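You operate a simulated robot arm through the tools that you are given. There is no shell and no other tool. Be economical: measure what you need, move in short steps, check, and stop when the job is done.

The job below is to be done with a simulated robot arm. You get a single attempt, and the scene is never put back.

Task
Clip the bag of garlic shut and stand it in the grey crate.
Fine: clip dial on the colour of the strip in the holder, rocker to FREE, one pull of the red lever, rocker back to LOCK.

Only the result counts: the job must be done as asked and must still hold three seconds after the hand-in. Knocking over, shifting, dropping, spilling or breaking anything else fails it.

Robot
A 6-joint arm with a two-finger parallel gripper, fixed in place. Base frame: the origin is at the foot of the arm, x ahead of it, y to its left, z up. Readings come in m, rad, newtons and seconds.
Its first joint turns from -1.152 to 1.152 rad. Payload 2.7 kg.
The TCP is the grasp point between the finger pads, 0.023 m short of the fingertips. In the tool frame z runs along the fingers and y along their closing line. The gripper opens to 0.094 m. The fingers are 0.038 m wide and 0.01 m thick; the gripper's body (0.054 by 0.096 m) begins 0.039 m behind the TCP.
Orientation is told as [roll, pitch, yaw] about the base's x, y, z axes, in that order, counted from this pose: with the fingers straight down and closing along the base's y, the tool's x points along the base's -x, its y along +y and its z along -z.

Tools
- The arm moves only by the tool play_rows. Its arguments are lists of equal length, an entry for each row: "rot": the turn, a rotation vector about the base's x, y, z in units of 45 degrees (1.0 is 45 degrees), a list of three; "travel": the shift along the base's x, y, z in units of 400 mm (1.0 is 400 mm), a list of three; "grip": the gripper command, from -1 (fully open) to 1 (shut), values between in proportion. In form: {"rot": [[ax, ay, az], ...], "travel": [[tx, ty, tz], ...], "grip": [grip, ...]}. A call has 1 to 10 rows; each row is the pose to reach, as a shift and turn from the pose commanded when the call began. A call with a number of a shift or a turn outside -1 to 1 is refused whole. Rows are played at 5 a second. More than 0.05 m and 0.15 rad between two rows, or a gripper value outside its range, and nothing of the call is played. Where a pose cannot be reached the arm comes as near as it can. A force on the tool above 40 N (or 10 N above the force at the start of the call, whichever is more), or a blocked arm, ends the call early, and 0.2 s more pass. The fingers move at their own pace (about 0.045 m/s each) and stop on an object; they squeeze with about 41 N. The grip force told is the motor's: it shows also when the fingers shut on nothing. Time passes only in rows, and 0.2 s behind the last, so rows that repeat a pose let the fingers close. It gives the time, the measured TCP pose, the force on the tool (base axes), the opening and the grip force at its end, in the units of the frame above (readings bear some noise).
- Cameras (640 x 400 px; columns grow to the right, rows downward): "scene" is fixed at [0.0842, -0.4349, 1.4136]; the picture's right is [0.72, -0.70, 0.00], its down [-0.34, -0.35, -0.87] and it looks along [0.61, 0.63, -0.49] (base axes); focal length 304 px, centre (320, 200). "wrist" rides on the gripper at [-0.039, 0, -0.044] in the tool frame; the picture's right is [0.00, -1.00, 0.00], its down [0.97, 0.00, -0.24] and it looks along [0.24, 0.00, 0.97] (tool axes); focal length 218 px, centre (320, 200). There is no depth. A picture from a camera that has moved, and an enlarged one, comes with that camera's place and axes in the base frame and with its lens.
- grab_frame(camera): a new picture of that camera. It takes no simulated time.
- enlarge(camera, box): a new picture of the part [left, top, right, bottom] of that camera's present view, enlarged. It takes no simulated time.
- sign_off(): hands the job in; it is judged then, once.

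Go step by step. Nothing tells you positions but the pictures and the camera data: compare them with the known pose of the tool, close in by small moves and look again before you grip or let go. The budget is 120 turns and 64 pictures, counting those below and the enlarged ones. Unless the task says otherwise, let go and move clear before handing in, and close with one line.

The tools are called after "Call:" by a JSON object that holds its "method" and its "body". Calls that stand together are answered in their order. play_rows: Moves the arm, as the interface text tells. Its arguments: {"type":"object","properties":{"rot":{"type":"array"},"travel":{"type":"array"},"grip":{"type":"array"}},"required":["rot","travel","grip"]} The other tools are called the same way: grab_frame (camera) takes a picture; enlarge (camera, box) takes an enlarged picture of a part of a camera's view; sign_off () hands the job in.

At the start:

```text
time_s: 0.0
eef_pos: [0.422, -0.0446, 1.2366]
ee_rot: [0.0, -0.002, 0.003]
wrist_force: [0.4, 1.2, 0.4]
finger_gap: 0.0942
grasp_force: 0.0
```

scene: 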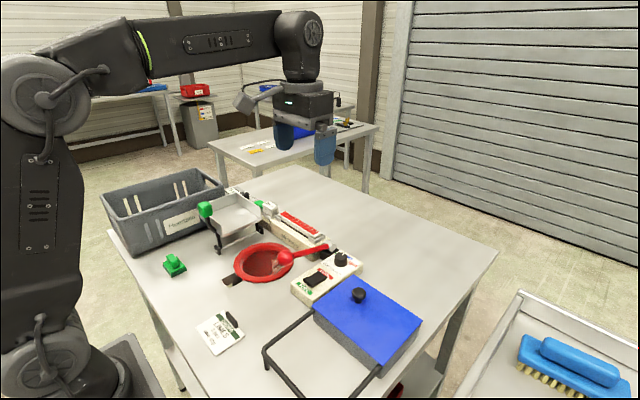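
wrist: 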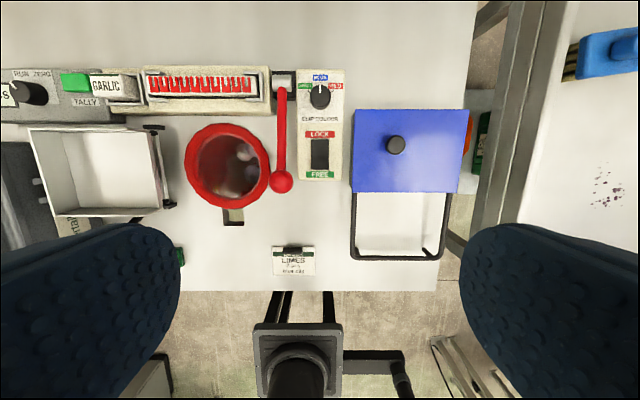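

I see a bench with a grey crate, a weigh tray, a red funnel with a red lever, a clip-colour dial with a rocker, and a blue-lidded box. I'll look closer before moving.

Call:
{"method": "enlarge", "body": {"camera": "wrist", "box": [140, 50, 360, 190]}}

Call:
{"method": "enlarge", "body": {"camera": "scene", "box": [190, 170, 430, 320]}}

Call:
{"method": "enlarge", "body": {"camera": "wrist", "box": [0, 50, 200, 290]}}

Call:
{"method": "enlarge", "body": {"camera": "scene", "box": [90, 160, 290, 285]}}

```text
2.86 times, centred on (250, 120) of wrist
camera zoom: at [0.4598, -0.0456, 1.2804], right [0.0, -1.0, 0.0], down [-0.97, 0.0, 0.24], along [-0.24, 0.0, -0.97], focal length 624 px, centre (520, 429)
```

zoom: 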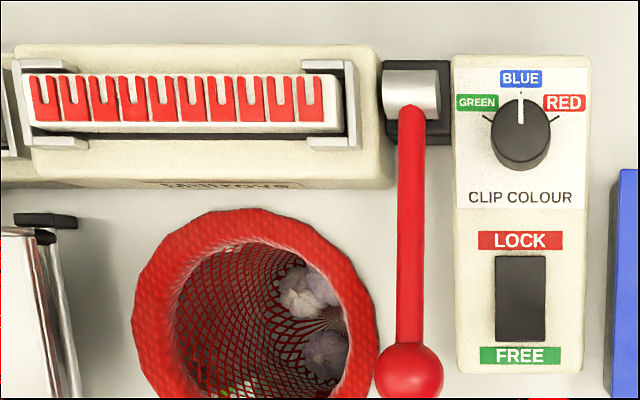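

```text
2.67 times, centred on (310, 245) of scene
camera zoom: at [0.0842, -0.4349, 1.4136], right [0.72, -0.7, 0.0], down [-0.34, -0.35, -0.87], along [0.61, 0.63, -0.49], focal length 811 px, centre (347, 80)
```

zoom: 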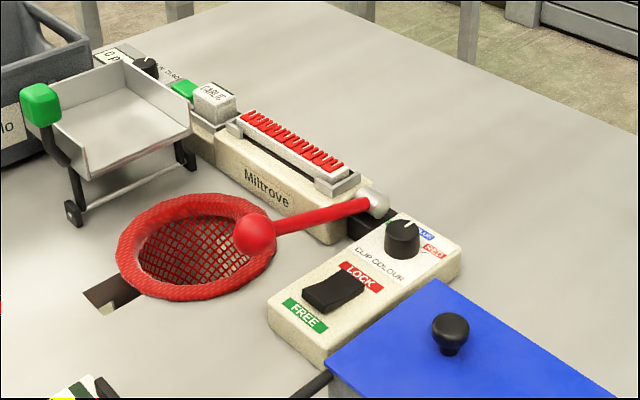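

```text
1.67 times, centred on (100, 170) of wrist
camera zoom: at [0.4598, -0.0456, 1.2804], right [0.0, -1.0, 0.0], down [-0.97, 0.0, 0.24], along [-0.24, 0.0, -0.97], focal length 364 px, centre (687, 250)
```

zoom: 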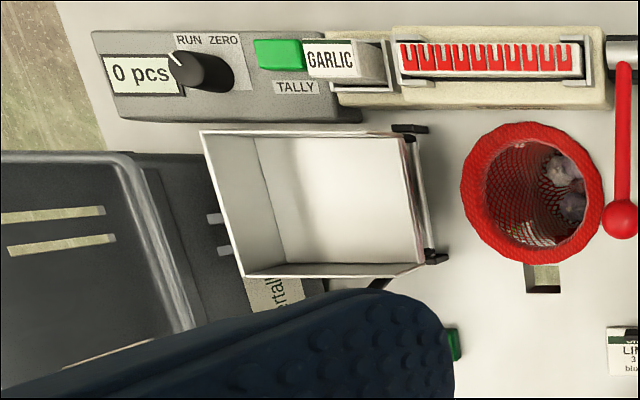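

```text
3.20 times, centred on (190, 222) of scene
camera zoom: at [0.0842, -0.4349, 1.4136], right [0.72, -0.7, 0.0], down [-0.34, -0.35, -0.87], along [0.61, 0.63, -0.49], focal length 973 px, centre (736, 128)
```

zoom: 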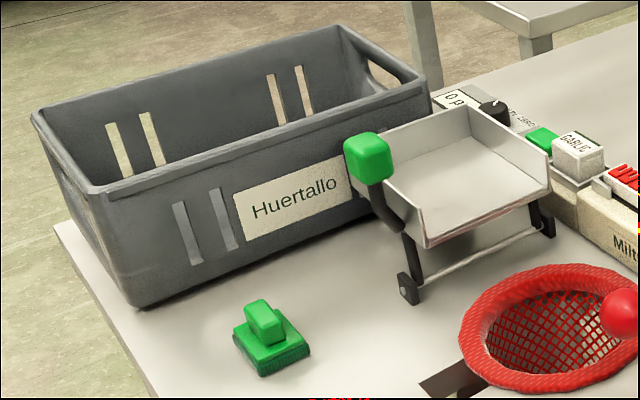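

The panel, dial and lever triangulate to z≈0.87–0.95, well above the stated 0.666, so I take the real deck to be about 0.866. The dial seems to be near (0.533, -0.046, 0.92) and the lever ball near (0.406, 0.015, 0.955). I'll go down partway above the dial and re-measure.

Call:
{"method": "play_rows", "body": {"rot": [[0, 0, 0], [0, 0, 0], [0, 0, 0], [0, 0, 0], [0, 0, 0]], "travel": [[0.04, 0, -0.08], [0.08, 0, -0.16], [0.12, 0, -0.24], [0.16, 0, -0.32], [0.195, 0, -0.39]], "grip": [-0.28, -0.28, -0.28, -0.28, -0.28]}}

Call:
{"method": "grab_frame", "body": {"camera": "wrist"}}

Call:
{"method": "grab_frame", "body": {"camera": "scene"}}

```text
time_s: 1.2
eef_pos: [0.5002, -0.0457, 1.0785]
ee_rot: [0.001, -0.002, 0.005]
wrist_force: [0.2, 0.1, -0.6]
finger_gap: 0.0601
grasp_force: 0.0
```

```text
57 pictures are left
camera wrist: at [0.5381, -0.0459, 1.1236], right [0.0, -1.0, 0.0], down [-0.97, 0.0, 0.24], along [-0.24, 0.0, -0.97], focal length 218 px, centre (320, 200)
```

wrist: 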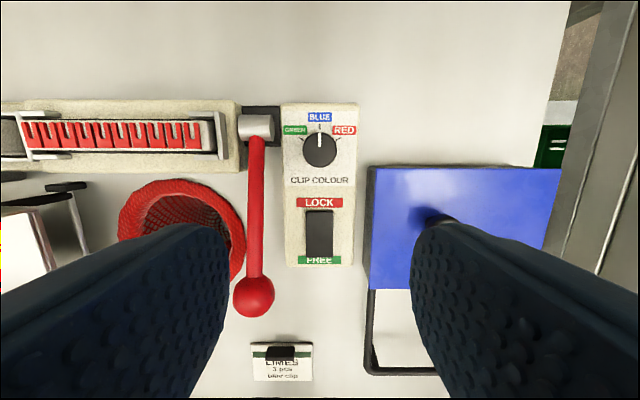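

```text
56 pictures are left
```

scene: 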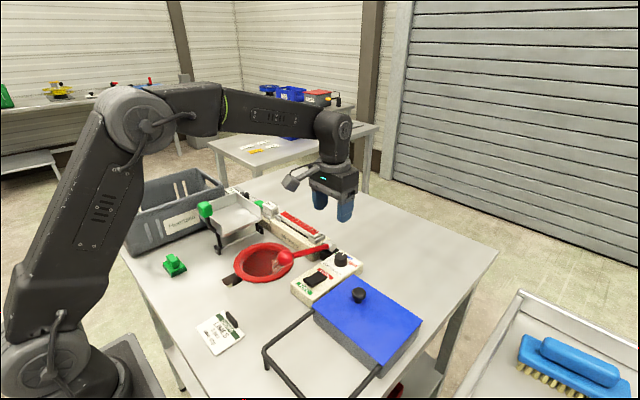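

The measurements agree: the knob is at about (0.537, -0.046), top near z 0.92. I'll check the knob's pointer, its tick angles and the rocker state.

Call:
{"method": "enlarge", "body": {"camera": "wrist", "box": [230, 95, 390, 195]}}

Call:
{"method": "enlarge", "body": {"camera": "scene", "box": [260, 225, 380, 300]}}

```text
4.00 times, centred on (310, 145) of wrist
camera zoom: at [0.5381, -0.0459, 1.1236], right [0.0, -1.0, 0.0], down [-0.97, 0.0, 0.24], along [-0.24, 0.0, -0.97], focal length 873 px, centre (360, 420)
```

zoom: 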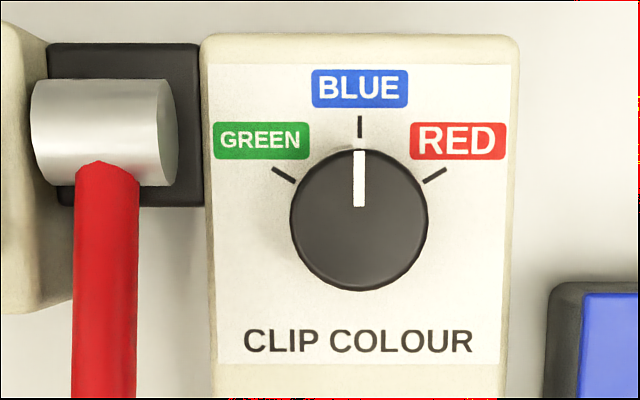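

```text
5.33 times, centred on (320, 262) of scene
camera zoom: at [0.0842, -0.4349, 1.4136], right [0.72, -0.7, 0.0], down [-0.34, -0.35, -0.87], along [0.61, 0.63, -0.49], focal length 1622 px, centre (320, -133)
```

zoom: 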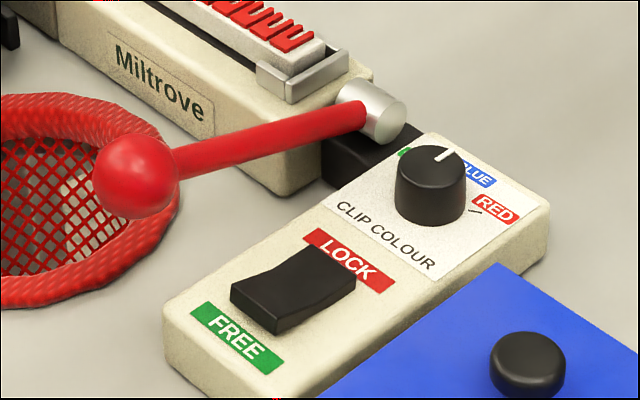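

The red strip means the dial has to go from BLUE to RED, which is 60° clockwise. The rocker looks to be on LOCK, with its FREE end raised. I'll pre-turn +30°, narrow the fingers and descend to just above the knob.

Call:
{"method": "play_rows", "body": {"rot": [[0, 0, 0.167], [0, 0, 0.333], [0, 0, 0.5], [0, 0, 0.667], [0, 0, 0.667]], "travel": [[0.03, 0, -0.05], [0.06, 0, -0.1], [0.087, 0, -0.17], [0.087, 0, -0.25], [0.087, 0, -0.31]], "grip": [0.02, 0.02, 0.02, 0.02, 0.02]}}

Call:
{"method": "grab_frame", "body": {"camera": "wrist"}}

Call:
{"method": "enlarge", "body": {"camera": "scene", "box": [260, 180, 420, 280]}}

```text
time_s: 2.4
eef_pos: [0.5333, -0.045, 0.9556]
ee_rot: [0.0, -0.001, 0.529]
wrist_force: [-0.3, -0.1, 0.4]
finger_gap: 0.0461
grasp_force: 0.0
```

```text
53 pictures are left
camera wrist: at [0.5672, -0.0265, 1.0004], right [0.5, -0.86, 0.0], down [-0.84, -0.49, 0.24], along [-0.21, -0.12, -0.97], focal length 218 px, centre (320, 200)
```

wrist: 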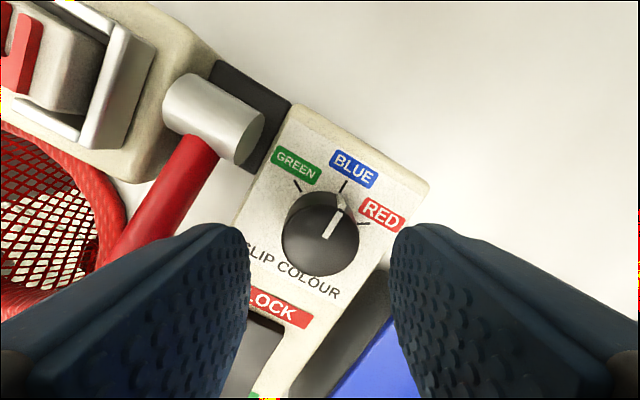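

```text
4.00 times, centred on (340, 230) of scene
camera zoom: at [0.0842, -0.4349, 1.4136], right [0.72, -0.7, 0.0], down [-0.34, -0.35, -0.87], along [0.61, 0.63, -0.49], focal length 1217 px, centre (240, 80)
```

zoom: 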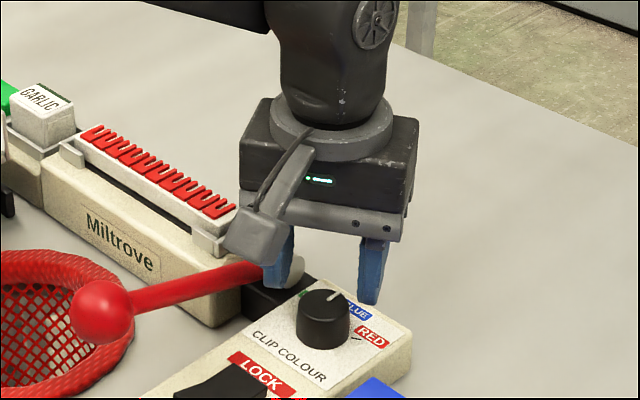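

The knob is centred between the fingers, and I only need to shift about 4 mm in x. I'll lower to z≈0.924 and close.

Call:
{"method": "play_rows", "body": {"rot": [[0, 0, 0], [0, 0, 0], [0, 0, 0], [0, 0, 0], [0, 0, 0], [0, 0, 0]], "travel": [[0.008, 0.002, -0.03], [0.008, 0.002, -0.06], [0.008, 0.002, -0.079], [0.008, 0.002, -0.079], [0.008, 0.002, -0.079], [0.008, 0.002, -0.079]], "grip": [0.02, 0.02, 0.02, 0.5, 0.5, 0.5]}}

Call:
{"method": "grab_frame", "body": {"camera": "wrist"}}

```text
time_s: 3.8
eef_pos: [0.5373, -0.0447, 0.9233]
ee_rot: [0.001, -0.002, 0.528]
wrist_force: [-1.1, 1.7, -0.3]
finger_gap: 0.0329
grasp_force: 45.1
```

```text
51 pictures are left
camera wrist: at [0.5702, -0.025, 0.9686], right [0.5, -0.86, 0.0], down [-0.84, -0.49, 0.24], along [-0.21, -0.12, -0.97], focal length 218 px, centre (320, 200)
```

wrist: 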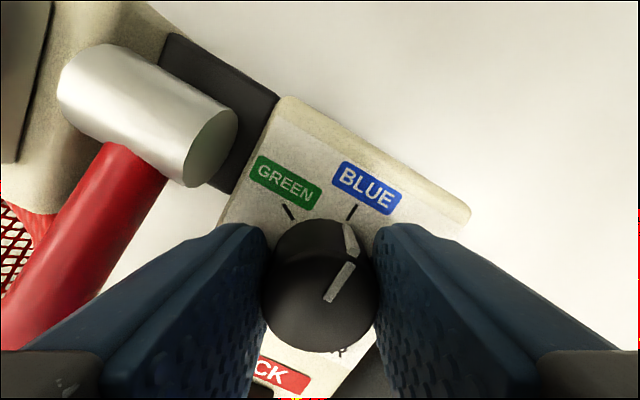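

The knob is gripped with a gap of 0.033. I'll turn it clockwise in two calls, 45° first.

Call:
{"method": "play_rows", "body": {"rot": [[0, 0, -0.167], [0, 0, -0.333], [0, 0, -0.5], [0, 0, -0.667], [0, 0, -0.833], [0, 0, -1.0]], "travel": [[0, 0, 0], [0, 0, 0], [0, 0, 0], [0, 0, 0], [0, 0, 0], [0, 0, 0]], "grip": [0.5, 0.5, 0.5, 0.5, 0.5, 0.5]}}

Call:
{"method": "play_rows", "body": {"rot": [[0, 0, -0.167], [0, 0, -0.333], [0, 0, -0.34]], "travel": [[0, 0, 0], [0, 0, 0], [0, 0, 0]], "grip": [0.5, 0.5, 0.5]}}

Call:
{"method": "grab_frame", "body": {"camera": "wrist"}}

```text
time_s: 5.2
eef_pos: [0.5372, -0.0465, 0.9229]
ee_rot: [0.001, 0.0, -0.263]
wrist_force: [0.6, -9.3, -6.9]
finger_gap: 0.033
grasp_force: 45.3
```

```text
time_s: 6.0
eef_pos: [0.5374, -0.0465, 0.9229]
ee_rot: [-0.001, -0.001, -0.527]
wrist_force: [-3.2, -21.0, -7.2]
finger_gap: 0.0328
grasp_force: 45.1
```

```text
50 pictures are left
camera wrist: at [0.5703, -0.0661, 0.9686], right [-0.5, -0.86, 0.0], down [-0.84, 0.49, 0.24], along [-0.21, 0.12, -0.97], focal length 218 px, centre (320, 200)
```

wrist: 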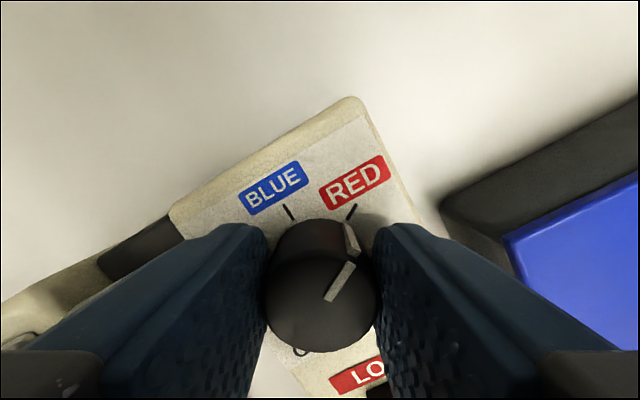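

The pointer lines up with RED. I'll release and rise straight up, then straighten the wrist.

Call:
{"method": "play_rows", "body": {"rot": [[0, 0, 0], [0, 0, 0], [0, 0, 0], [0, 0, 0], [0, 0, 0.167], [0, 0, 0.333], [0, 0, 0.5], [0, 0, 0.667]], "travel": [[0, 0.002, 0], [0, 0.002, 0], [0, 0.002, 0.08], [0, 0.002, 0.18], [-0.05, 0, 0.25], [-0.1, 0, 0.25], [-0.15, 0, 0.25], [-0.2, 0, 0.25]], "grip": [0.02, 0.02, 0.02, 0.02, 0.5, 1, 1, 1]}}

Call:
{"method": "grab_frame", "body": {"camera": "wrist"}}

Call:
{"method": "enlarge", "body": {"camera": "scene", "box": [260, 225, 380, 300]}}

```text
time_s: 7.8
eef_pos: [0.4576, -0.045, 1.025]
ee_rot: [0.0, -0.003, 0.0]
wrist_force: [-0.4, 0.9, -0.7]
finger_gap: 0.0
grasp_force: 40.4
```

```text
49 pictures are left
camera wrist: at [0.4955, -0.045, 1.0687], right [0.0, -1.0, 0.0], down [-0.97, 0.0, 0.24], along [-0.24, 0.0, -0.97], focal length 218 px, centre (320, 200)
```

wrist: 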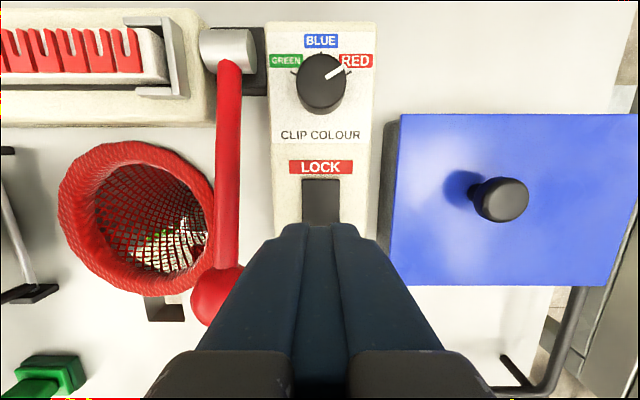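

```text
5.33 times, centred on (320, 262) of scene
camera zoom: at [0.0842, -0.4349, 1.4136], right [0.72, -0.7, 0.0], down [-0.34, -0.35, -0.87], along [0.61, 0.63, -0.49], focal length 1622 px, centre (320, -133)
```

zoom: 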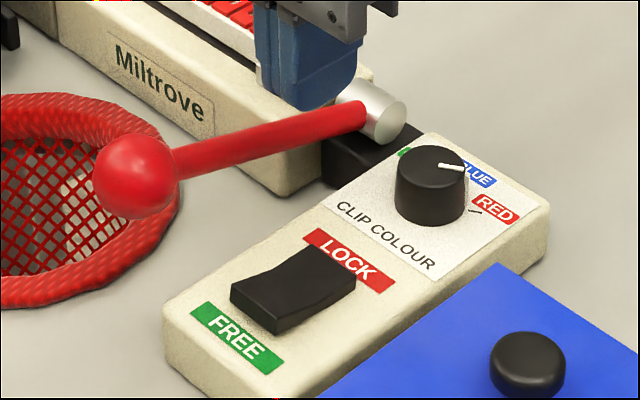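

The dial now reads RED. Next is the rocker: I'll turn the tool to yaw -90° so that the slim side lies along the rocker and the gripper body stays clear of the lever ball.

Call:
{"method": "play_rows", "body": {"rot": [[0, 0, -0.167], [0, 0, -0.333], [0, 0, -0.5], [0, 0, -0.667], [0, 0, -0.833], [0, 0, -1.0]], "travel": [[0, 0, 0], [0, 0, 0], [0, 0, 0], [0, 0, 0], [-0.03, 0, 0], [-0.06, 0, 0]], "grip": [1, 1, 1, 1, 1, 1]}}

Call:
{"method": "play_rows", "body": {"rot": [[0, 0, -0.167], [0, 0, -0.333], [0, 0, -0.5], [0, 0, -0.667], [0, 0, -0.833], [0, 0, -1.0]], "travel": [[0, 0, -0.03], [0, 0, -0.06], [0, 0, -0.08], [0, 0, -0.1], [0, 0, -0.12], [0, 0, -0.13]], "grip": [1, 1, 1, 1, 1, 1]}}

Call:
{"method": "grab_frame", "body": {"camera": "wrist"}}

Call:
{"method": "enlarge", "body": {"camera": "scene", "box": [240, 205, 400, 305]}}

```text
time_s: 9.2
eef_pos: [0.4337, -0.0438, 1.0235]
ee_rot: [0.001, -0.001, -0.787]
wrist_force: [-0.1, 0.7, -0.2]
finger_gap: 0.0001
grasp_force: 41.0
```

```text
time_s: 10.6
eef_pos: [0.4329, -0.0437, 0.9732]
ee_rot: [0.0, -0.002, -1.577]
wrist_force: [0.5, -0.9, 0.3]
finger_gap: 0.0
grasp_force: 40.9
```

```text
47 pictures are left
camera wrist: at [0.4325, -0.0839, 1.017], right [-1.0, 0.0, 0.0], down [0.0, 0.97, 0.24], along [0.0, 0.24, -0.97], focal length 218 px, centre (320, 200)
```

wrist: 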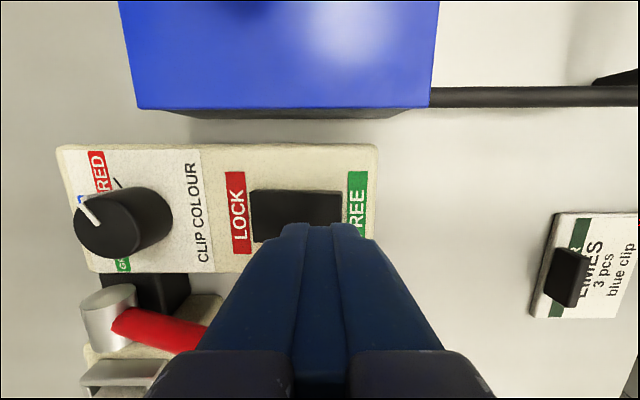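

```text
4.00 times, centred on (320, 255) of scene
camera zoom: at [0.0842, -0.4349, 1.4136], right [0.72, -0.7, 0.0], down [-0.34, -0.35, -0.87], along [0.61, 0.63, -0.49], focal length 1217 px, centre (320, -20)
```

zoom: 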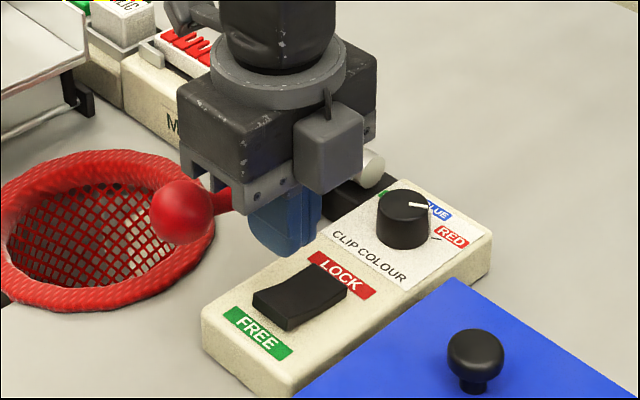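

The rocker spans x≈0.421–0.471, with the FREE end at 0.421–0.44. I'll press down at x≈0.428 in small steps, with the force limit as a guard.

Call:
{"method": "play_rows", "body": {"rot": [[0, 0, 0], [0, 0, 0], [0, 0, 0], [0, 0, 0], [0, 0, 0], [0, 0, 0], [0, 0, 0]], "travel": [[-0.013, -0.007, -0.03], [-0.013, -0.007, -0.06], [-0.013, -0.007, -0.08], [-0.013, -0.007, -0.095], [-0.013, -0.007, -0.105], [-0.013, -0.007, -0.115], [-0.013, -0.007, -0.125]], "grip": [1, 1, 1, 1, 1, 1, 1]}}

Call:
{"method": "enlarge", "body": {"camera": "scene", "box": [240, 205, 400, 305]}}

```text
time_s: 12.2
eef_pos: [0.4278, -0.0466, 0.9272]
ee_rot: [0.001, -0.001, -1.572]
wrist_force: [-8.2, 0.6, 10.1]
finger_gap: 0.0001
grasp_force: 41.4
stopped in row 7: the force on the tool passed its limit (the readings are from after the stop); the commanded pose is now the measured one
```

```text
4.00 times, centred on (320, 255) of scene
camera zoom: at [0.0839, -0.4349, 1.4136], right [0.72, -0.7, 0.0], down [-0.34, -0.35, -0.87], along [0.61, 0.63, -0.49], focal length 1217 px, centre (320, -20)
```

zoom: 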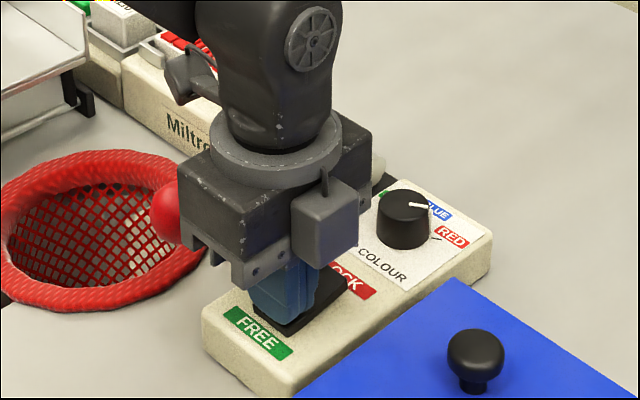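

The force limit tripped with the tips at z≈0.904, so I'll rise and check the rocker.

Call:
{"method": "play_rows", "body": {"rot": [[0, 0, 0], [0, 0, 0]], "travel": [[0, 0, 0.06], [0, 0, 0.13]], "grip": [1, 1]}}

Call:
{"method": "enlarge", "body": {"camera": "scene", "box": [260, 225, 380, 300]}}

Call:
{"method": "enlarge", "body": {"camera": "wrist", "box": [160, 130, 400, 280]}}

```text
time_s: 12.8
eef_pos: [0.4288, -0.0478, 0.9786]
ee_rot: [0.003, -0.002, -1.572]
wrist_force: [0.3, -0.3, -0.1]
finger_gap: 0.0
grasp_force: 40.8
```

```text
5.33 times, centred on (320, 262) of scene
camera zoom: at [0.0842, -0.4349, 1.4136], right [0.72, -0.7, 0.0], down [-0.34, -0.35, -0.87], along [0.61, 0.63, -0.49], focal length 1622 px, centre (320, -133)
```

zoom: 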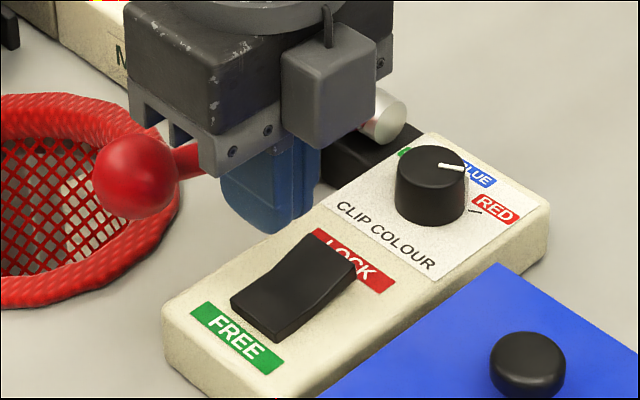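

```text
2.67 times, centred on (280, 205) of wrist
camera zoom: at [0.428, -0.0872, 1.0235], right [-1.0, 0.0, 0.0], down [0.0, 0.97, 0.24], along [0.0, 0.24, -0.97], focal length 582 px, centre (427, 187)
```

zoom: 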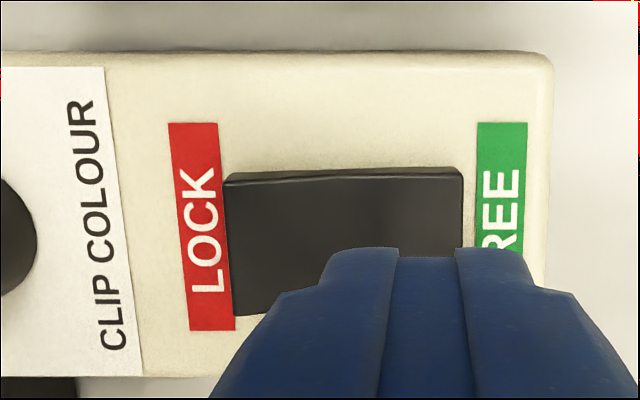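

The rocker is now on FREE, with the LOCK end raised. Next I'll go over the lever ball at about (0.408, 0.013, 0.955) to push it down.

Call:
{"method": "play_rows", "body": {"rot": [[0, 0, 0], [0, 0, 0], [0, 0, 0], [0, 0, 0]], "travel": [[0, 0, 0.09], [-0.03, 0.08, 0.09], [-0.06, 0.157, 0.09], [-0.06, 0.157, 0.06]], "grip": [1, 1, 1, 1]}}

Call:
{"method": "grab_frame", "body": {"camera": "wrist"}}

Call:
{"method": "enlarge", "body": {"camera": "scene", "box": [210, 200, 370, 300]}}

```text
time_s: 13.8
eef_pos: [0.4042, 0.0159, 1.0036]
ee_rot: [0.002, -0.002, -1.573]
wrist_force: [0.0, -0.4, 0.3]
finger_gap: 0.0001
grasp_force: 40.9
```

```text
42 pictures are left
camera wrist: at [0.4032, -0.0242, 1.0487], right [-1.0, 0.0, 0.0], down [0.0, 0.97, 0.24], along [0.0, 0.24, -0.97], focal length 218 px, centre (320, 200)
```

wrist: 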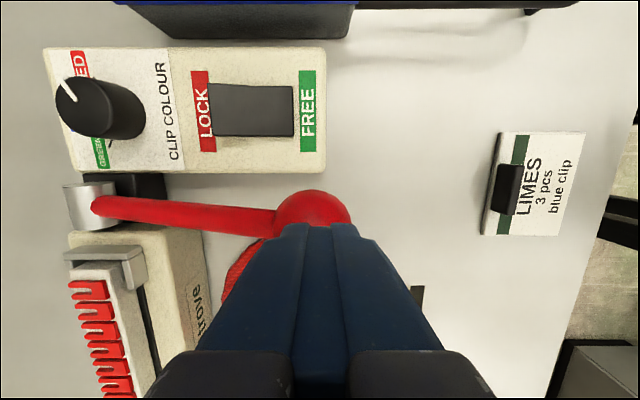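

```text
4.00 times, centred on (290, 250) of scene
camera zoom: at [0.0842, -0.4349, 1.4136], right [0.72, -0.7, 0.0], down [-0.34, -0.35, -0.87], along [0.61, 0.63, -0.49], focal length 1217 px, centre (440, 0)
```

zoom: 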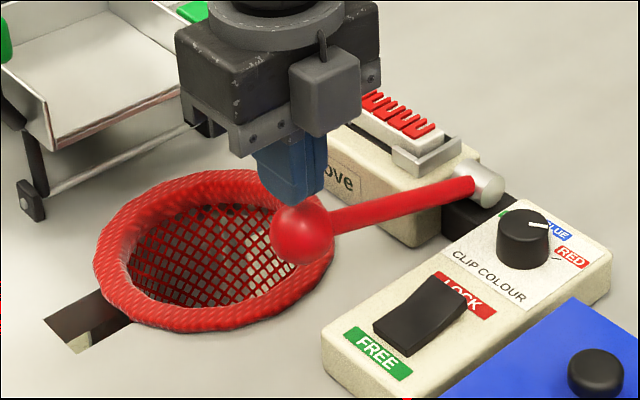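

The tips sit right over the ball. I'll push down slowly along the lever's arc.

Call:
{"method": "play_rows", "body": {"rot": [[0, 0, 0], [0, 0, 0], [0, 0, 0], [0, 0, 0], [0, 0, 0], [0, 0, 0], [0, 0, 0], [0, 0, 0], [0, 0, 0]], "travel": [[0, -0.006, -0.02], [0, -0.008, -0.04], [0, -0.008, -0.06], [0, -0.008, -0.08], [0, -0.008, -0.1], [0, -0.008, -0.12], [0, -0.008, -0.14], [0, -0.008, -0.16], [0, -0.008, -0.18]], "grip": [1, 1, 1, 1, 1, 1, 1, 1, 1]}}

Call:
{"method": "enlarge", "body": {"camera": "scene", "box": [210, 200, 370, 300]}}

```text
time_s: 15.5
eef_pos: [0.4049, 0.0128, 0.9498]
ee_rot: [0.008, -0.003, -1.573]
wrist_force: [-6.2, 1.2, 9.5]
finger_gap: 0.0
grasp_force: 40.9
stopped in row 8: the force on the tool passed its limit (the readings are from after the stop); the commanded pose is now the measured one
```

```text
4.00 times, centred on (290, 250) of scene
camera zoom: at [0.0839, -0.4349, 1.4136], right [0.72, -0.7, 0.0], down [-0.34, -0.35, -0.87], along [0.61, 0.63, -0.49], focal length 1217 px, centre (440, 0)
```

zoom: 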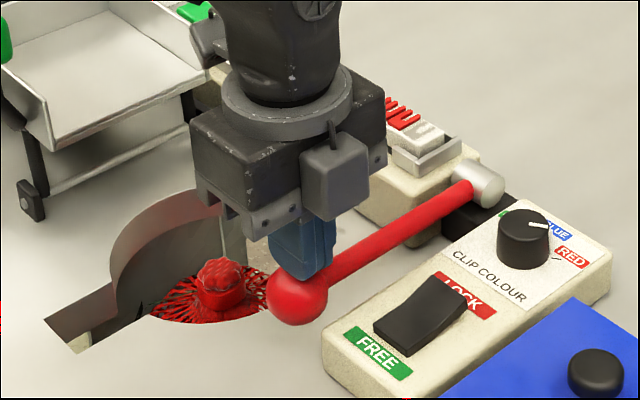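

The lever went down and the bag is now gathered and clipped, with one clip gone from the strip. I'll rise off and check.

Call:
{"method": "play_rows", "body": {"rot": [[0, 0, 0], [0, 0, 0], [0, 0, 0], [0, 0, 0]], "travel": [[0, 0, 0.04], [0, 0, 0.1], [0, 0, 0.2], [0, 0, 0.25]], "grip": [1, 1, 1, 1]}}

Call:
{"method": "enlarge", "body": {"camera": "scene", "box": [210, 200, 370, 300]}}

Call:
{"method": "grab_frame", "body": {"camera": "wrist"}}

```text
time_s: 16.5
eef_pos: [0.4052, 0.0123, 1.0498]
ee_rot: [0.008, 0.0, -1.572]
wrist_force: [0.4, -0.5, 0.8]
finger_gap: 0.0
grasp_force: 40.8
```

```text
4.00 times, centred on (290, 250) of scene
camera zoom: at [0.0842, -0.4349, 1.4136], right [0.72, -0.7, 0.0], down [-0.34, -0.35, -0.87], along [0.61, 0.63, -0.49], focal length 1217 px, centre (440, 0)
```

zoom: 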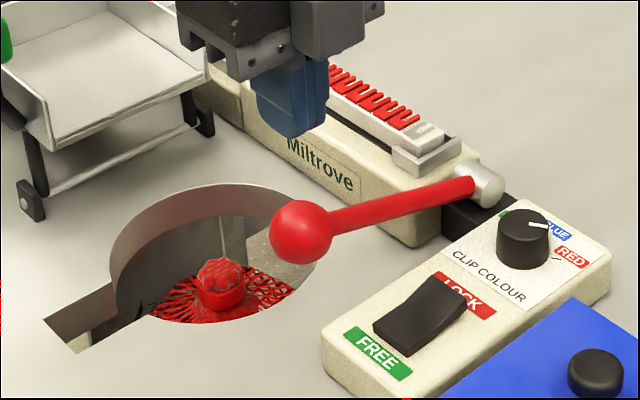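

```text
38 pictures are left
camera wrist: at [0.405, -0.0267, 1.0945], right [-1.0, 0.0, -0.01], down [0.0, 0.97, 0.24], along [0.01, 0.24, -0.97], focal length 218 px, centre (320, 200)
```

wrist: 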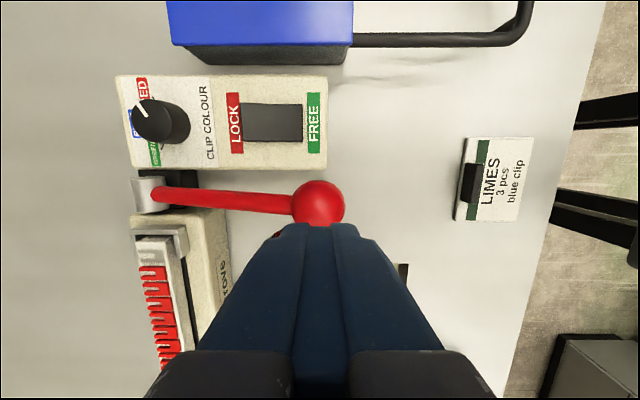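

The lever sprang back and one clip was used. Now I'll press the LOCK end of the rocker at x≈0.463, y≈-0.047.

Call:
{"method": "play_rows", "body": {"rot": [[0, 0, 0], [0, 0, 0], [0, 0, 0], [0, 0, 0], [0, 0, 0], [0, 0, 0], [0, 0, 0], [0, 0, 0], [0, 0, 0]], "travel": [[0.07, -0.075, 0], [0.145, -0.148, 0], [0.145, -0.148, -0.1], [0.145, -0.148, -0.18], [0.145, -0.148, -0.25], [0.145, -0.148, -0.275], [0.145, -0.148, -0.29], [0.145, -0.148, -0.3], [0.145, -0.148, -0.31]], "grip": [1, 1, 1, 1, 1, 1, 1, 1, 1]}}

Call:
{"method": "play_rows", "body": {"rot": [[0, 0, 0], [0, 0, 0], [0, 0, 0], [0, 0, 0]], "travel": [[0, 0, 0.05], [0, 0, 0.15], [0, 0, 0.25], [0, 0, 0.35]], "grip": [1, 1, 1, 1]}}

Call:
{"method": "enlarge", "body": {"camera": "scene", "box": [210, 200, 370, 300]}}

```text
time_s: 18.5
eef_pos: [0.4632, -0.0463, 0.9274]
ee_rot: [0.011, -0.002, -1.571]
wrist_force: [-9.3, 2.9, 24.2]
finger_gap: 0.0
grasp_force: 40.8
```

```text
time_s: 19.5
eef_pos: [0.4619, -0.0465, 1.0648]
ee_rot: [0.008, -0.001, -1.572]
wrist_force: [-0.3, 0.2, -0.4]
finger_gap: 0.0
grasp_force: 41.5
```

```text
4.00 times, centred on (290, 250) of scene
camera zoom: at [0.0842, -0.4349, 1.4136], right [0.72, -0.7, 0.0], down [-0.34, -0.35, -0.87], along [0.61, 0.63, -0.49], focal length 1217 px, centre (440, 0)
```

zoom: 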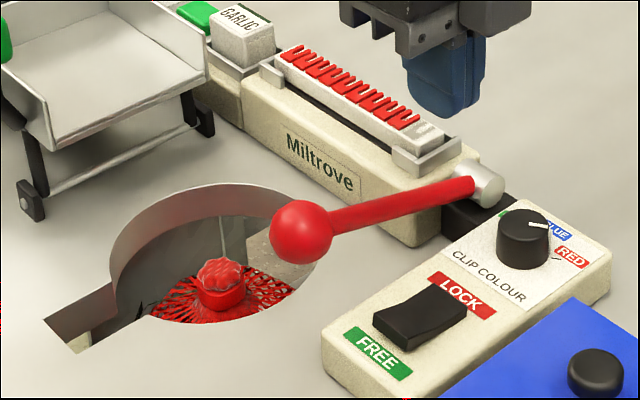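

The rocker is back on LOCK. Now I'll turn the wrist back to yaw 0, open the fingers and look straight at the bag in the hole near (0.41, 0.115).

Call:
{"method": "play_rows", "body": {"rot": [[0, 0, 0.167], [0, 0, 0.333], [0, 0, 0.5], [0, 0, 0.667], [0, 0, 0.833], [0, 0, 1.0]], "travel": [[-0.03, 0.07, 0.06], [-0.06, 0.14, 0.1], [-0.09, 0.21, 0.1], [-0.12, 0.28, 0.1], [-0.15, 0.35, 0.1], [-0.18, 0.4, 0.1]], "grip": [1, 1, 1, 1, 1, 1]}}

Call:
{"method": "play_rows", "body": {"rot": [[0, 0, 0.167], [0, 0, 0.333], [0, 0, 0.5], [0, 0, 0.667], [0, 0, 0.833], [0, 0, 1.0]], "travel": [[0, 0, 0], [0, 0, 0], [0, 0, 0], [0, 0, 0], [0, 0, 0], [0, 0, 0]], "grip": [-1, -1, -1, -1, -1, -1]}}

Call:
{"method": "grab_frame", "body": {"camera": "wrist"}}

```text
time_s: 20.9
eef_pos: [0.3903, 0.1142, 1.1063]
ee_rot: [0.007, -0.003, -0.784]
wrist_force: [1.2, -0.4, 0.6]
finger_gap: 0.0
grasp_force: 41.1
```

```text
time_s: 22.3
eef_pos: [0.392, 0.1135, 1.1053]
ee_rot: [0.007, -0.002, 0.001]
wrist_force: [0.4, 0.1, 0.3]
finger_gap: 0.0942
grasp_force: 0.0
```

```text
36 pictures are left
camera wrist: at [0.4296, 0.1124, 1.1506], right [0.0, -1.0, -0.01], down [-0.97, 0.0, 0.24], along [-0.24, 0.01, -0.97], focal length 218 px, centre (320, 200)
```

wrist: 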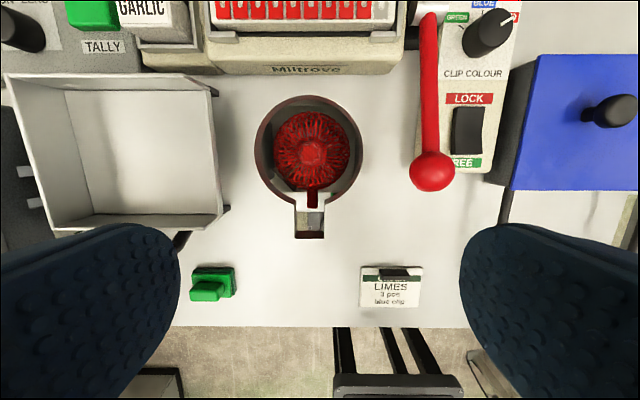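

I see the clipped bag in its well, with a gathered neck on top. I'll enlarge both views to locate the neck.

Call:
{"method": "enlarge", "body": {"camera": "wrist", "box": [238, 85, 382, 245]}}

Call:
{"method": "enlarge", "body": {"camera": "scene", "box": [210, 240, 306, 300]}}

Call:
{"method": "grab_frame", "body": {"camera": "scene"}}

```text
2.50 times, centred on (310, 165) of wrist
camera zoom: at [0.4296, 0.1124, 1.1506], right [0.0, -1.0, -0.01], down [-0.97, 0.0, 0.24], along [-0.24, 0.01, -0.97], focal length 546 px, centre (345, 288)
```

zoom: 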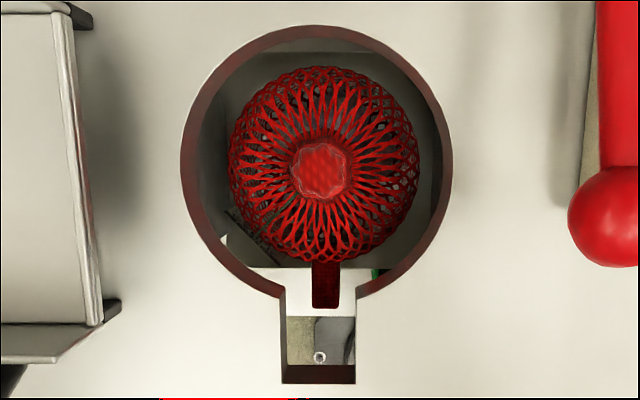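

```text
6.67 times, centred on (258, 270) of scene
camera zoom: at [0.0842, -0.4349, 1.4136], right [0.72, -0.7, 0.0], down [-0.34, -0.35, -0.87], along [0.61, 0.63, -0.49], focal length 2028 px, centre (733, -267)
```

zoom: 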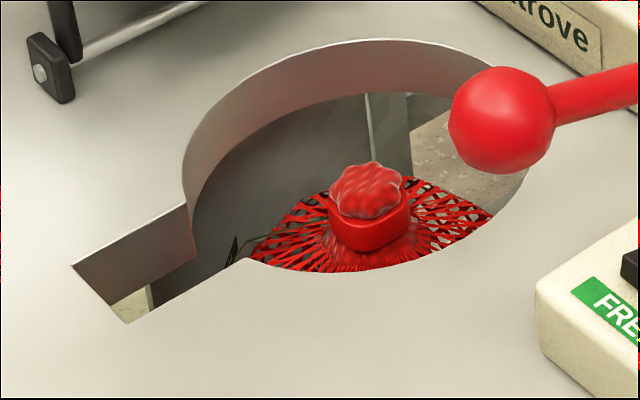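

```text
33 pictures are left
```

scene: 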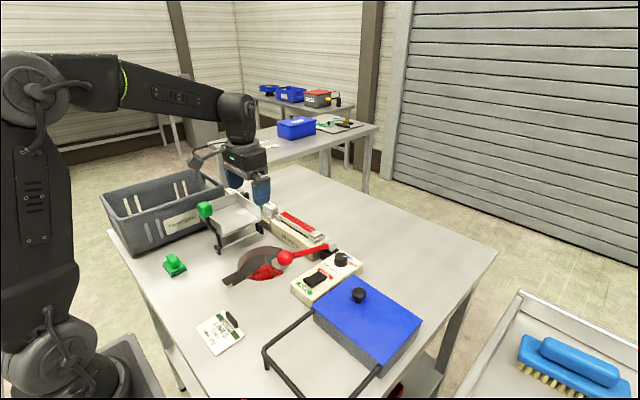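

The neck is at about (0.42, 0.128, z≈0.83) in a 0.138 m hole, and the crate spans x 0.18–0.47, y 0.42–0.61 with its rim at about 0.97. I'll move above the neck with narrowed fingers and look again.

Call:
{"method": "play_rows", "body": {"rot": [[0, 0, 0], [0, 0, 0], [0, 0, 0], [0, 0, 0]], "travel": [[0.035, 0.018, -0.1], [0.07, 0.036, -0.2], [0.07, 0.036, -0.3], [0.07, 0.036, -0.4]], "grip": [-0.2, -0.2, -0.2, -0.2]}}

Call:
{"method": "grab_frame", "body": {"camera": "wrist"}}

Call:
{"method": "enlarge", "body": {"camera": "scene", "box": [200, 180, 360, 280]}}

```text
time_s: 23.3
eef_pos: [0.4179, 0.1269, 0.9437]
ee_rot: [0.007, -0.002, -0.001]
wrist_force: [0.4, -0.8, 0.2]
finger_gap: 0.0563
grasp_force: 0.0
```

```text
32 pictures are left
camera wrist: at [0.4575, 0.1269, 0.9897], right [0.0, -1.0, -0.01], down [-0.97, 0.0, 0.24], along [-0.24, 0.01, -0.97], focal length 218 px, centre (320, 200)
```

wrist: 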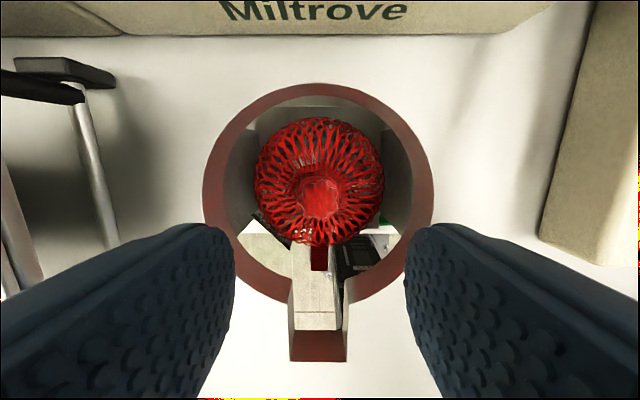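

```text
4.00 times, centred on (280, 230) of scene
camera zoom: at [0.0842, -0.4349, 1.4136], right [0.72, -0.7, 0.0], down [-0.34, -0.35, -0.87], along [0.61, 0.63, -0.49], focal length 1217 px, centre (480, 80)
```

zoom: 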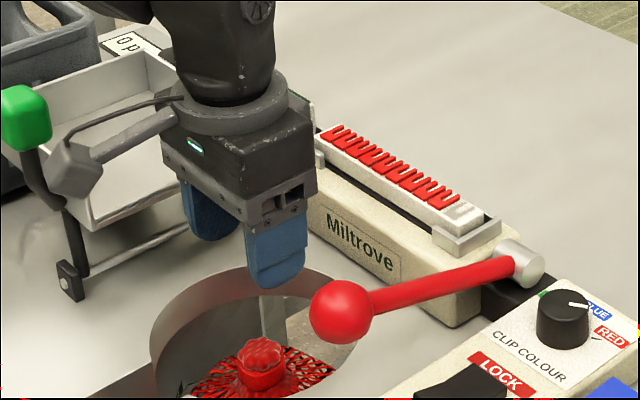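

The neck is exactly between the fingers at about (0.419, 0.128). I'll descend to about z 0.835 with a force check, then close.

Call:
{"method": "play_rows", "body": {"rot": [[0, 0, 0], [0, 0, 0], [0, 0, 0], [0, 0, 0], [0, 0, 0], [0, 0, 0]], "travel": [[0.002, 0.002, -0.08], [0.002, 0.002, -0.16], [0.002, 0.002, -0.2], [0.002, 0.002, -0.23], [0.002, 0.002, -0.25], [0.002, 0.002, -0.265]], "grip": [-0.2, -0.2, -0.2, -0.2, -0.2, -0.2]}}

Call:
{"method": "grab_frame", "body": {"camera": "wrist"}}

Call:
{"method": "enlarge", "body": {"camera": "scene", "box": [200, 200, 328, 280]}}

```text
time_s: 24.7
eef_pos: [0.4191, 0.1299, 0.8379]
ee_rot: [0.007, -0.002, -0.002]
wrist_force: [0.3, 0.1, -0.2]
finger_gap: 0.0564
grasp_force: 0.1
```

```text
30 pictures are left
camera wrist: at [0.4585, 0.1278, 0.884], right [0.0, -1.0, -0.01], down [-0.97, 0.0, 0.24], along [-0.24, 0.01, -0.97], focal length 218 px, centre (320, 200)
```

wrist: 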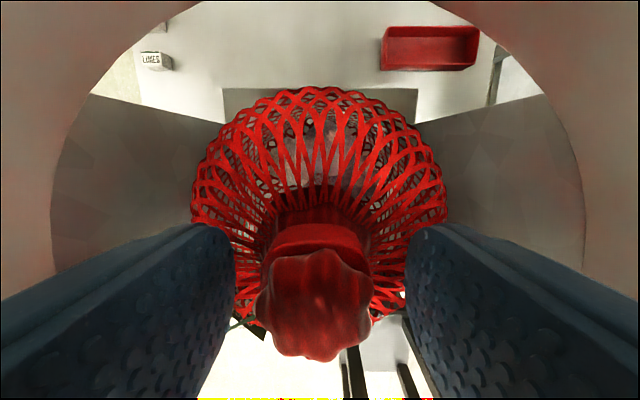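

```text
5.00 times, centred on (264, 240) of scene
camera zoom: at [0.0842, -0.4349, 1.4136], right [0.72, -0.7, 0.0], down [-0.34, -0.35, -0.87], along [0.61, 0.63, -0.49], focal length 1521 px, centre (600, 0)
```

zoom: 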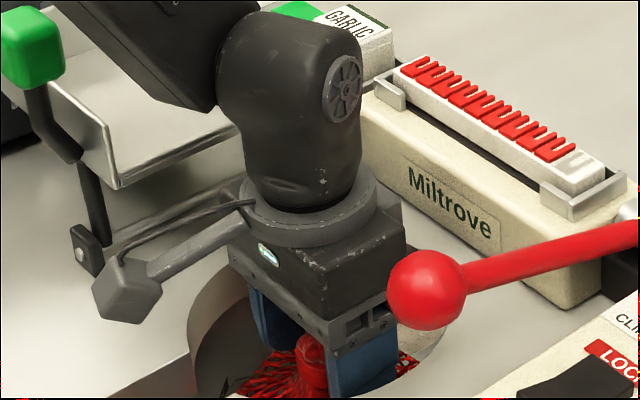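

The tuft and clip lie between the pads. I'll go 5 mm lower and close.

Call:
{"method": "play_rows", "body": {"rot": [[0, 0, 0], [0, 0, 0], [0, 0, 0], [0, 0, 0], [0, 0, 0]], "travel": [[0, -0.003, -0.012], [0, -0.003, -0.012], [0, -0.003, -0.012], [0, -0.003, -0.012], [0, -0.003, -0.012]], "grip": [-0.2, 0.8, 0.8, 0.8, 0.8]}}

Call:
{"method": "play_rows", "body": {"rot": [[0, 0, 0], [0, 0, 0], [0, 0, 0]], "travel": [[0, 0, 0.03], [0.008, 0, 0.06], [0.012, 0, 0.09]], "grip": [0.8, 0.8, 0.8]}}

Call:
{"method": "grab_frame", "body": {"camera": "wrist"}}

Call:
{"method": "enlarge", "body": {"camera": "scene", "box": [200, 180, 328, 280]}}

```text
time_s: 25.9
eef_pos: [0.4191, 0.1278, 0.8366]
ee_rot: [0.009, -0.005, 0.001]
wrist_force: [-6.0, 5.2, 31.7]
finger_gap: 0.0362
grasp_force: 41.5
```

```text
time_s: 26.7
eef_pos: [0.425, 0.1275, 0.8712]
ee_rot: [0.007, 0.001, -0.004]
wrist_force: [0.1, -0.1, -1.2]
finger_gap: 0.0325
grasp_force: 40.4
```

```text
28 pictures are left
camera wrist: at [0.4631, 0.1264, 0.9154], right [0.0, -1.0, -0.01], down [-0.97, 0.0, 0.24], along [-0.24, 0.01, -0.97], focal length 218 px, centre (320, 200)
```

wrist: 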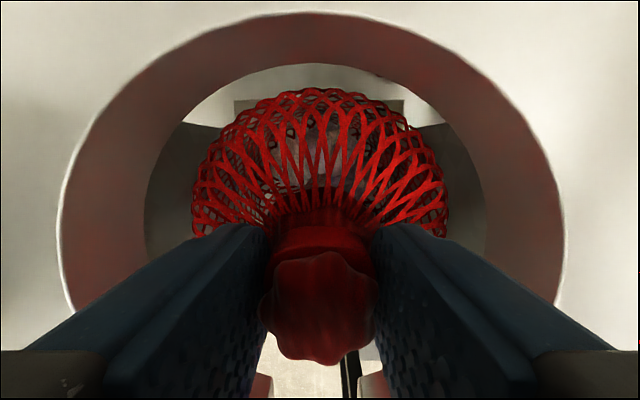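

```text
4.00 times, centred on (264, 230) of scene
camera zoom: at [0.0842, -0.4349, 1.4136], right [0.72, -0.7, 0.0], down [-0.34, -0.35, -0.87], along [0.61, 0.63, -0.49], focal length 1217 px, centre (544, 80)
```

zoom: 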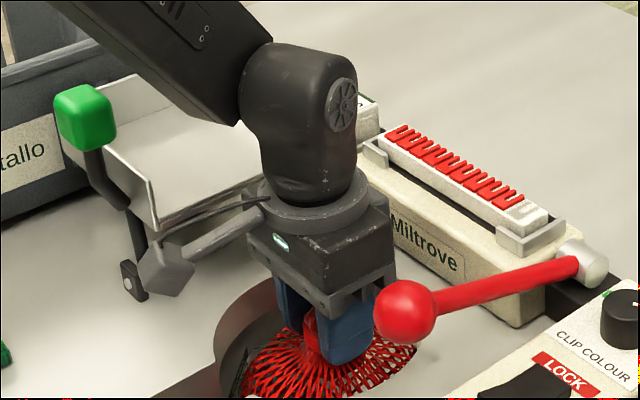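

The bag is held and rising centred in the hole. I'll keep lifting straight up.

Call:
{"method": "play_rows", "body": {"rot": [[0, 0, 0], [0, 0, 0], [0, 0, 0], [0, 0, 0], [0, 0, 0]], "travel": [[0, 0, 0.07], [0, 0, 0.14], [0, 0, 0.22], [0, 0, 0.3], [0, 0, 0.4]], "grip": [0.8, 0.8, 0.8, 0.8, 0.8]}}

Call:
{"method": "grab_frame", "body": {"camera": "scene"}}

Call:
{"method": "grab_frame", "body": {"camera": "wrist"}}

```text
time_s: 27.9
eef_pos: [0.424, 0.1272, 1.0315]
ee_rot: [0.008, -0.001, -0.002]
wrist_force: [0.0, 0.6, -0.9]
finger_gap: 0.0323
grasp_force: 41.3
```

```text
26 pictures are left
```

scene: 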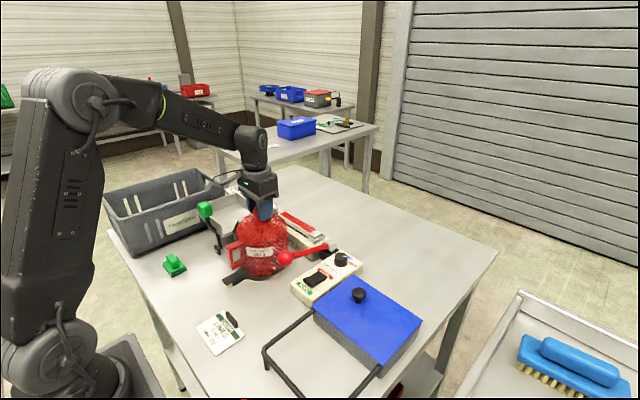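

```text
25 pictures are left
camera wrist: at [0.4629, 0.1268, 1.0763], right [0.0, -1.0, -0.01], down [-0.97, 0.0, 0.24], along [-0.24, 0.01, -0.97], focal length 218 px, centre (320, 200)
```

wrist: 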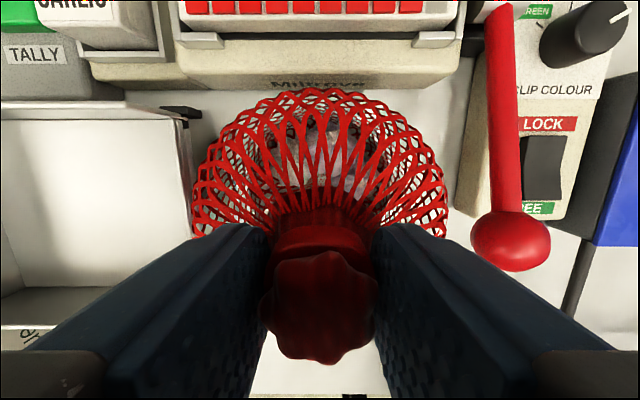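

Call:
{"method": "enlarge", "body": {"camera": "scene", "box": [200, 180, 328, 300]}}

```text
3.33 times, centred on (264, 240) of scene
camera zoom: at [0.0842, -0.4349, 1.4136], right [0.72, -0.7, 0.0], down [-0.34, -0.35, -0.87], along [0.61, 0.63, -0.49], focal length 1014 px, centre (507, 67)
```

zoom: 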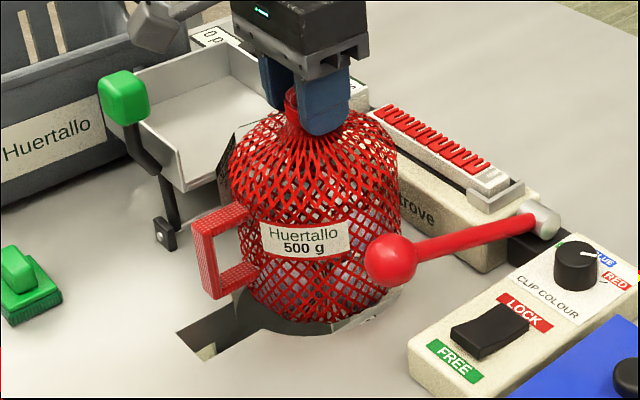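

The bag hangs upright, with a handle on its -x side. I'll lift it to z 1.22 so its bottom, about 0.17 lower, clears the tray handle and the crate rim.

Call:
{"method": "play_rows", "body": {"rot": [[0, 0, 0], [0, 0, 0], [0, 0, 0], [0, 0, 0], [0, 0, 0], [0, 0, 0]], "travel": [[0, 0, 0.08], [0, 0, 0.16], [0, 0, 0.24], [0, 0, 0.32], [0, 0, 0.4], [0, 0, 0.475]], "grip": [0.8, 0.8, 0.8, 0.8, 0.8, 0.8]}}

Call:
{"method": "play_rows", "body": {"rot": [[0, 0, 0], [0, 0, 0], [0, 0, 0], [0, 0, 0], [0, 0, 0], [0, 0, 0]], "travel": [[-0.06, 0.05, 0], [-0.12, 0.12, 0], [-0.17, 0.2, 0], [-0.21, 0.28, 0], [-0.24, 0.36, 0], [-0.26, 0.44, 0]], "grip": [0.8, 0.8, 0.8, 0.8, 0.8, 0.8]}}

Call:
{"method": "grab_frame", "body": {"camera": "scene"}}

```text
time_s: 29.3
eef_pos: [0.4252, 0.1285, 1.222]
ee_rot: [0.008, 0.0, 0.0]
wrist_force: [0.1, 0.1, -2.1]
finger_gap: 0.0322
grasp_force: 41.3
```

```text
time_s: 30.7
eef_pos: [0.3206, 0.3045, 1.2201]
ee_rot: [0.007, -0.002, -0.002]
wrist_force: [-0.1, 0.5, -1.5]
finger_gap: 0.0323
grasp_force: 41.6
```

```text
23 pictures are left
```

scene: 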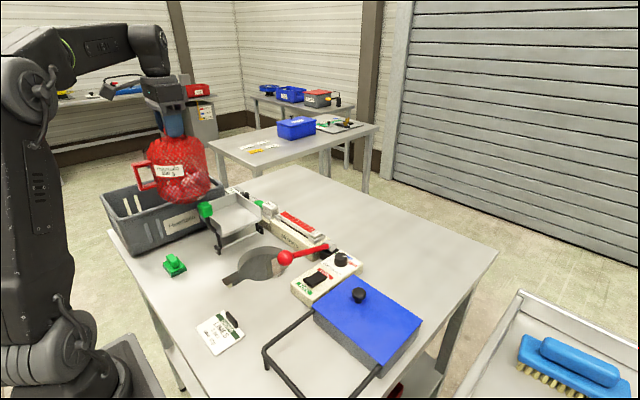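

That is clear of everything. I'll continue over the crate to about (0.315, 0.512).

Call:
{"method": "play_rows", "body": {"rot": [[0, 0, 0], [0, 0, 0], [0, 0, 0], [0, 0, 0], [0, 0, 0], [0, 0, 0], [0, 0, 0]], "travel": [[0, 0.08, 0], [0, 0.16, 0], [0, 0.24, 0], [0, 0.32, 0], [0, 0.4, 0], [-0.01, 0.47, 0], [-0.015, 0.519, 0]], "grip": [0.8, 0.8, 0.8, 0.8, 0.8, 0.8, 0.8]}}

Call:
{"method": "grab_frame", "body": {"camera": "scene"}}

Call:
{"method": "grab_frame", "body": {"camera": "wrist"}}

```text
time_s: 32.3
eef_pos: [0.3087, 0.4619, 1.2077]
ee_rot: [0.007, -0.002, -0.003]
wrist_force: [0.8, -0.2, -1.4]
finger_gap: 0.032
grasp_force: 41.4
out of reach, approached as far as the arm can: row 5, 6, 7
```

```text
22 pictures are left
```

scene: 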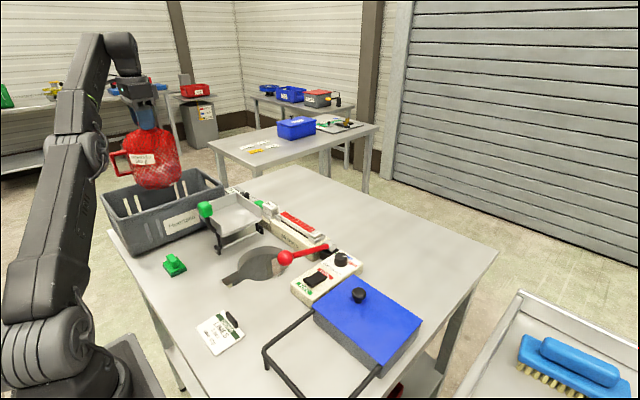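

```text
21 pictures are left
camera wrist: at [0.3466, 0.4604, 1.2527], right [0.0, -1.0, -0.01], down [-0.97, 0.0, 0.24], along [-0.24, 0.01, -0.97], focal length 218 px, centre (320, 200)
```

wrist: 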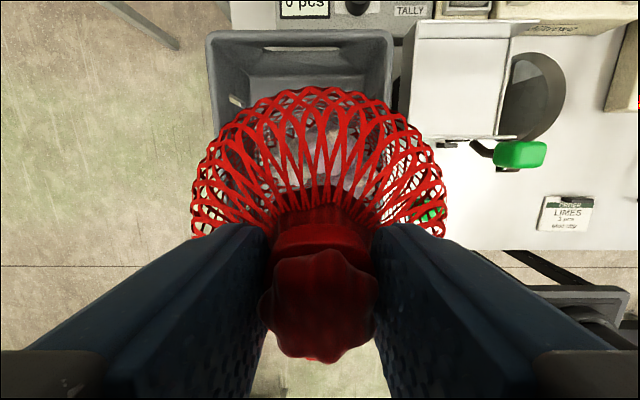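

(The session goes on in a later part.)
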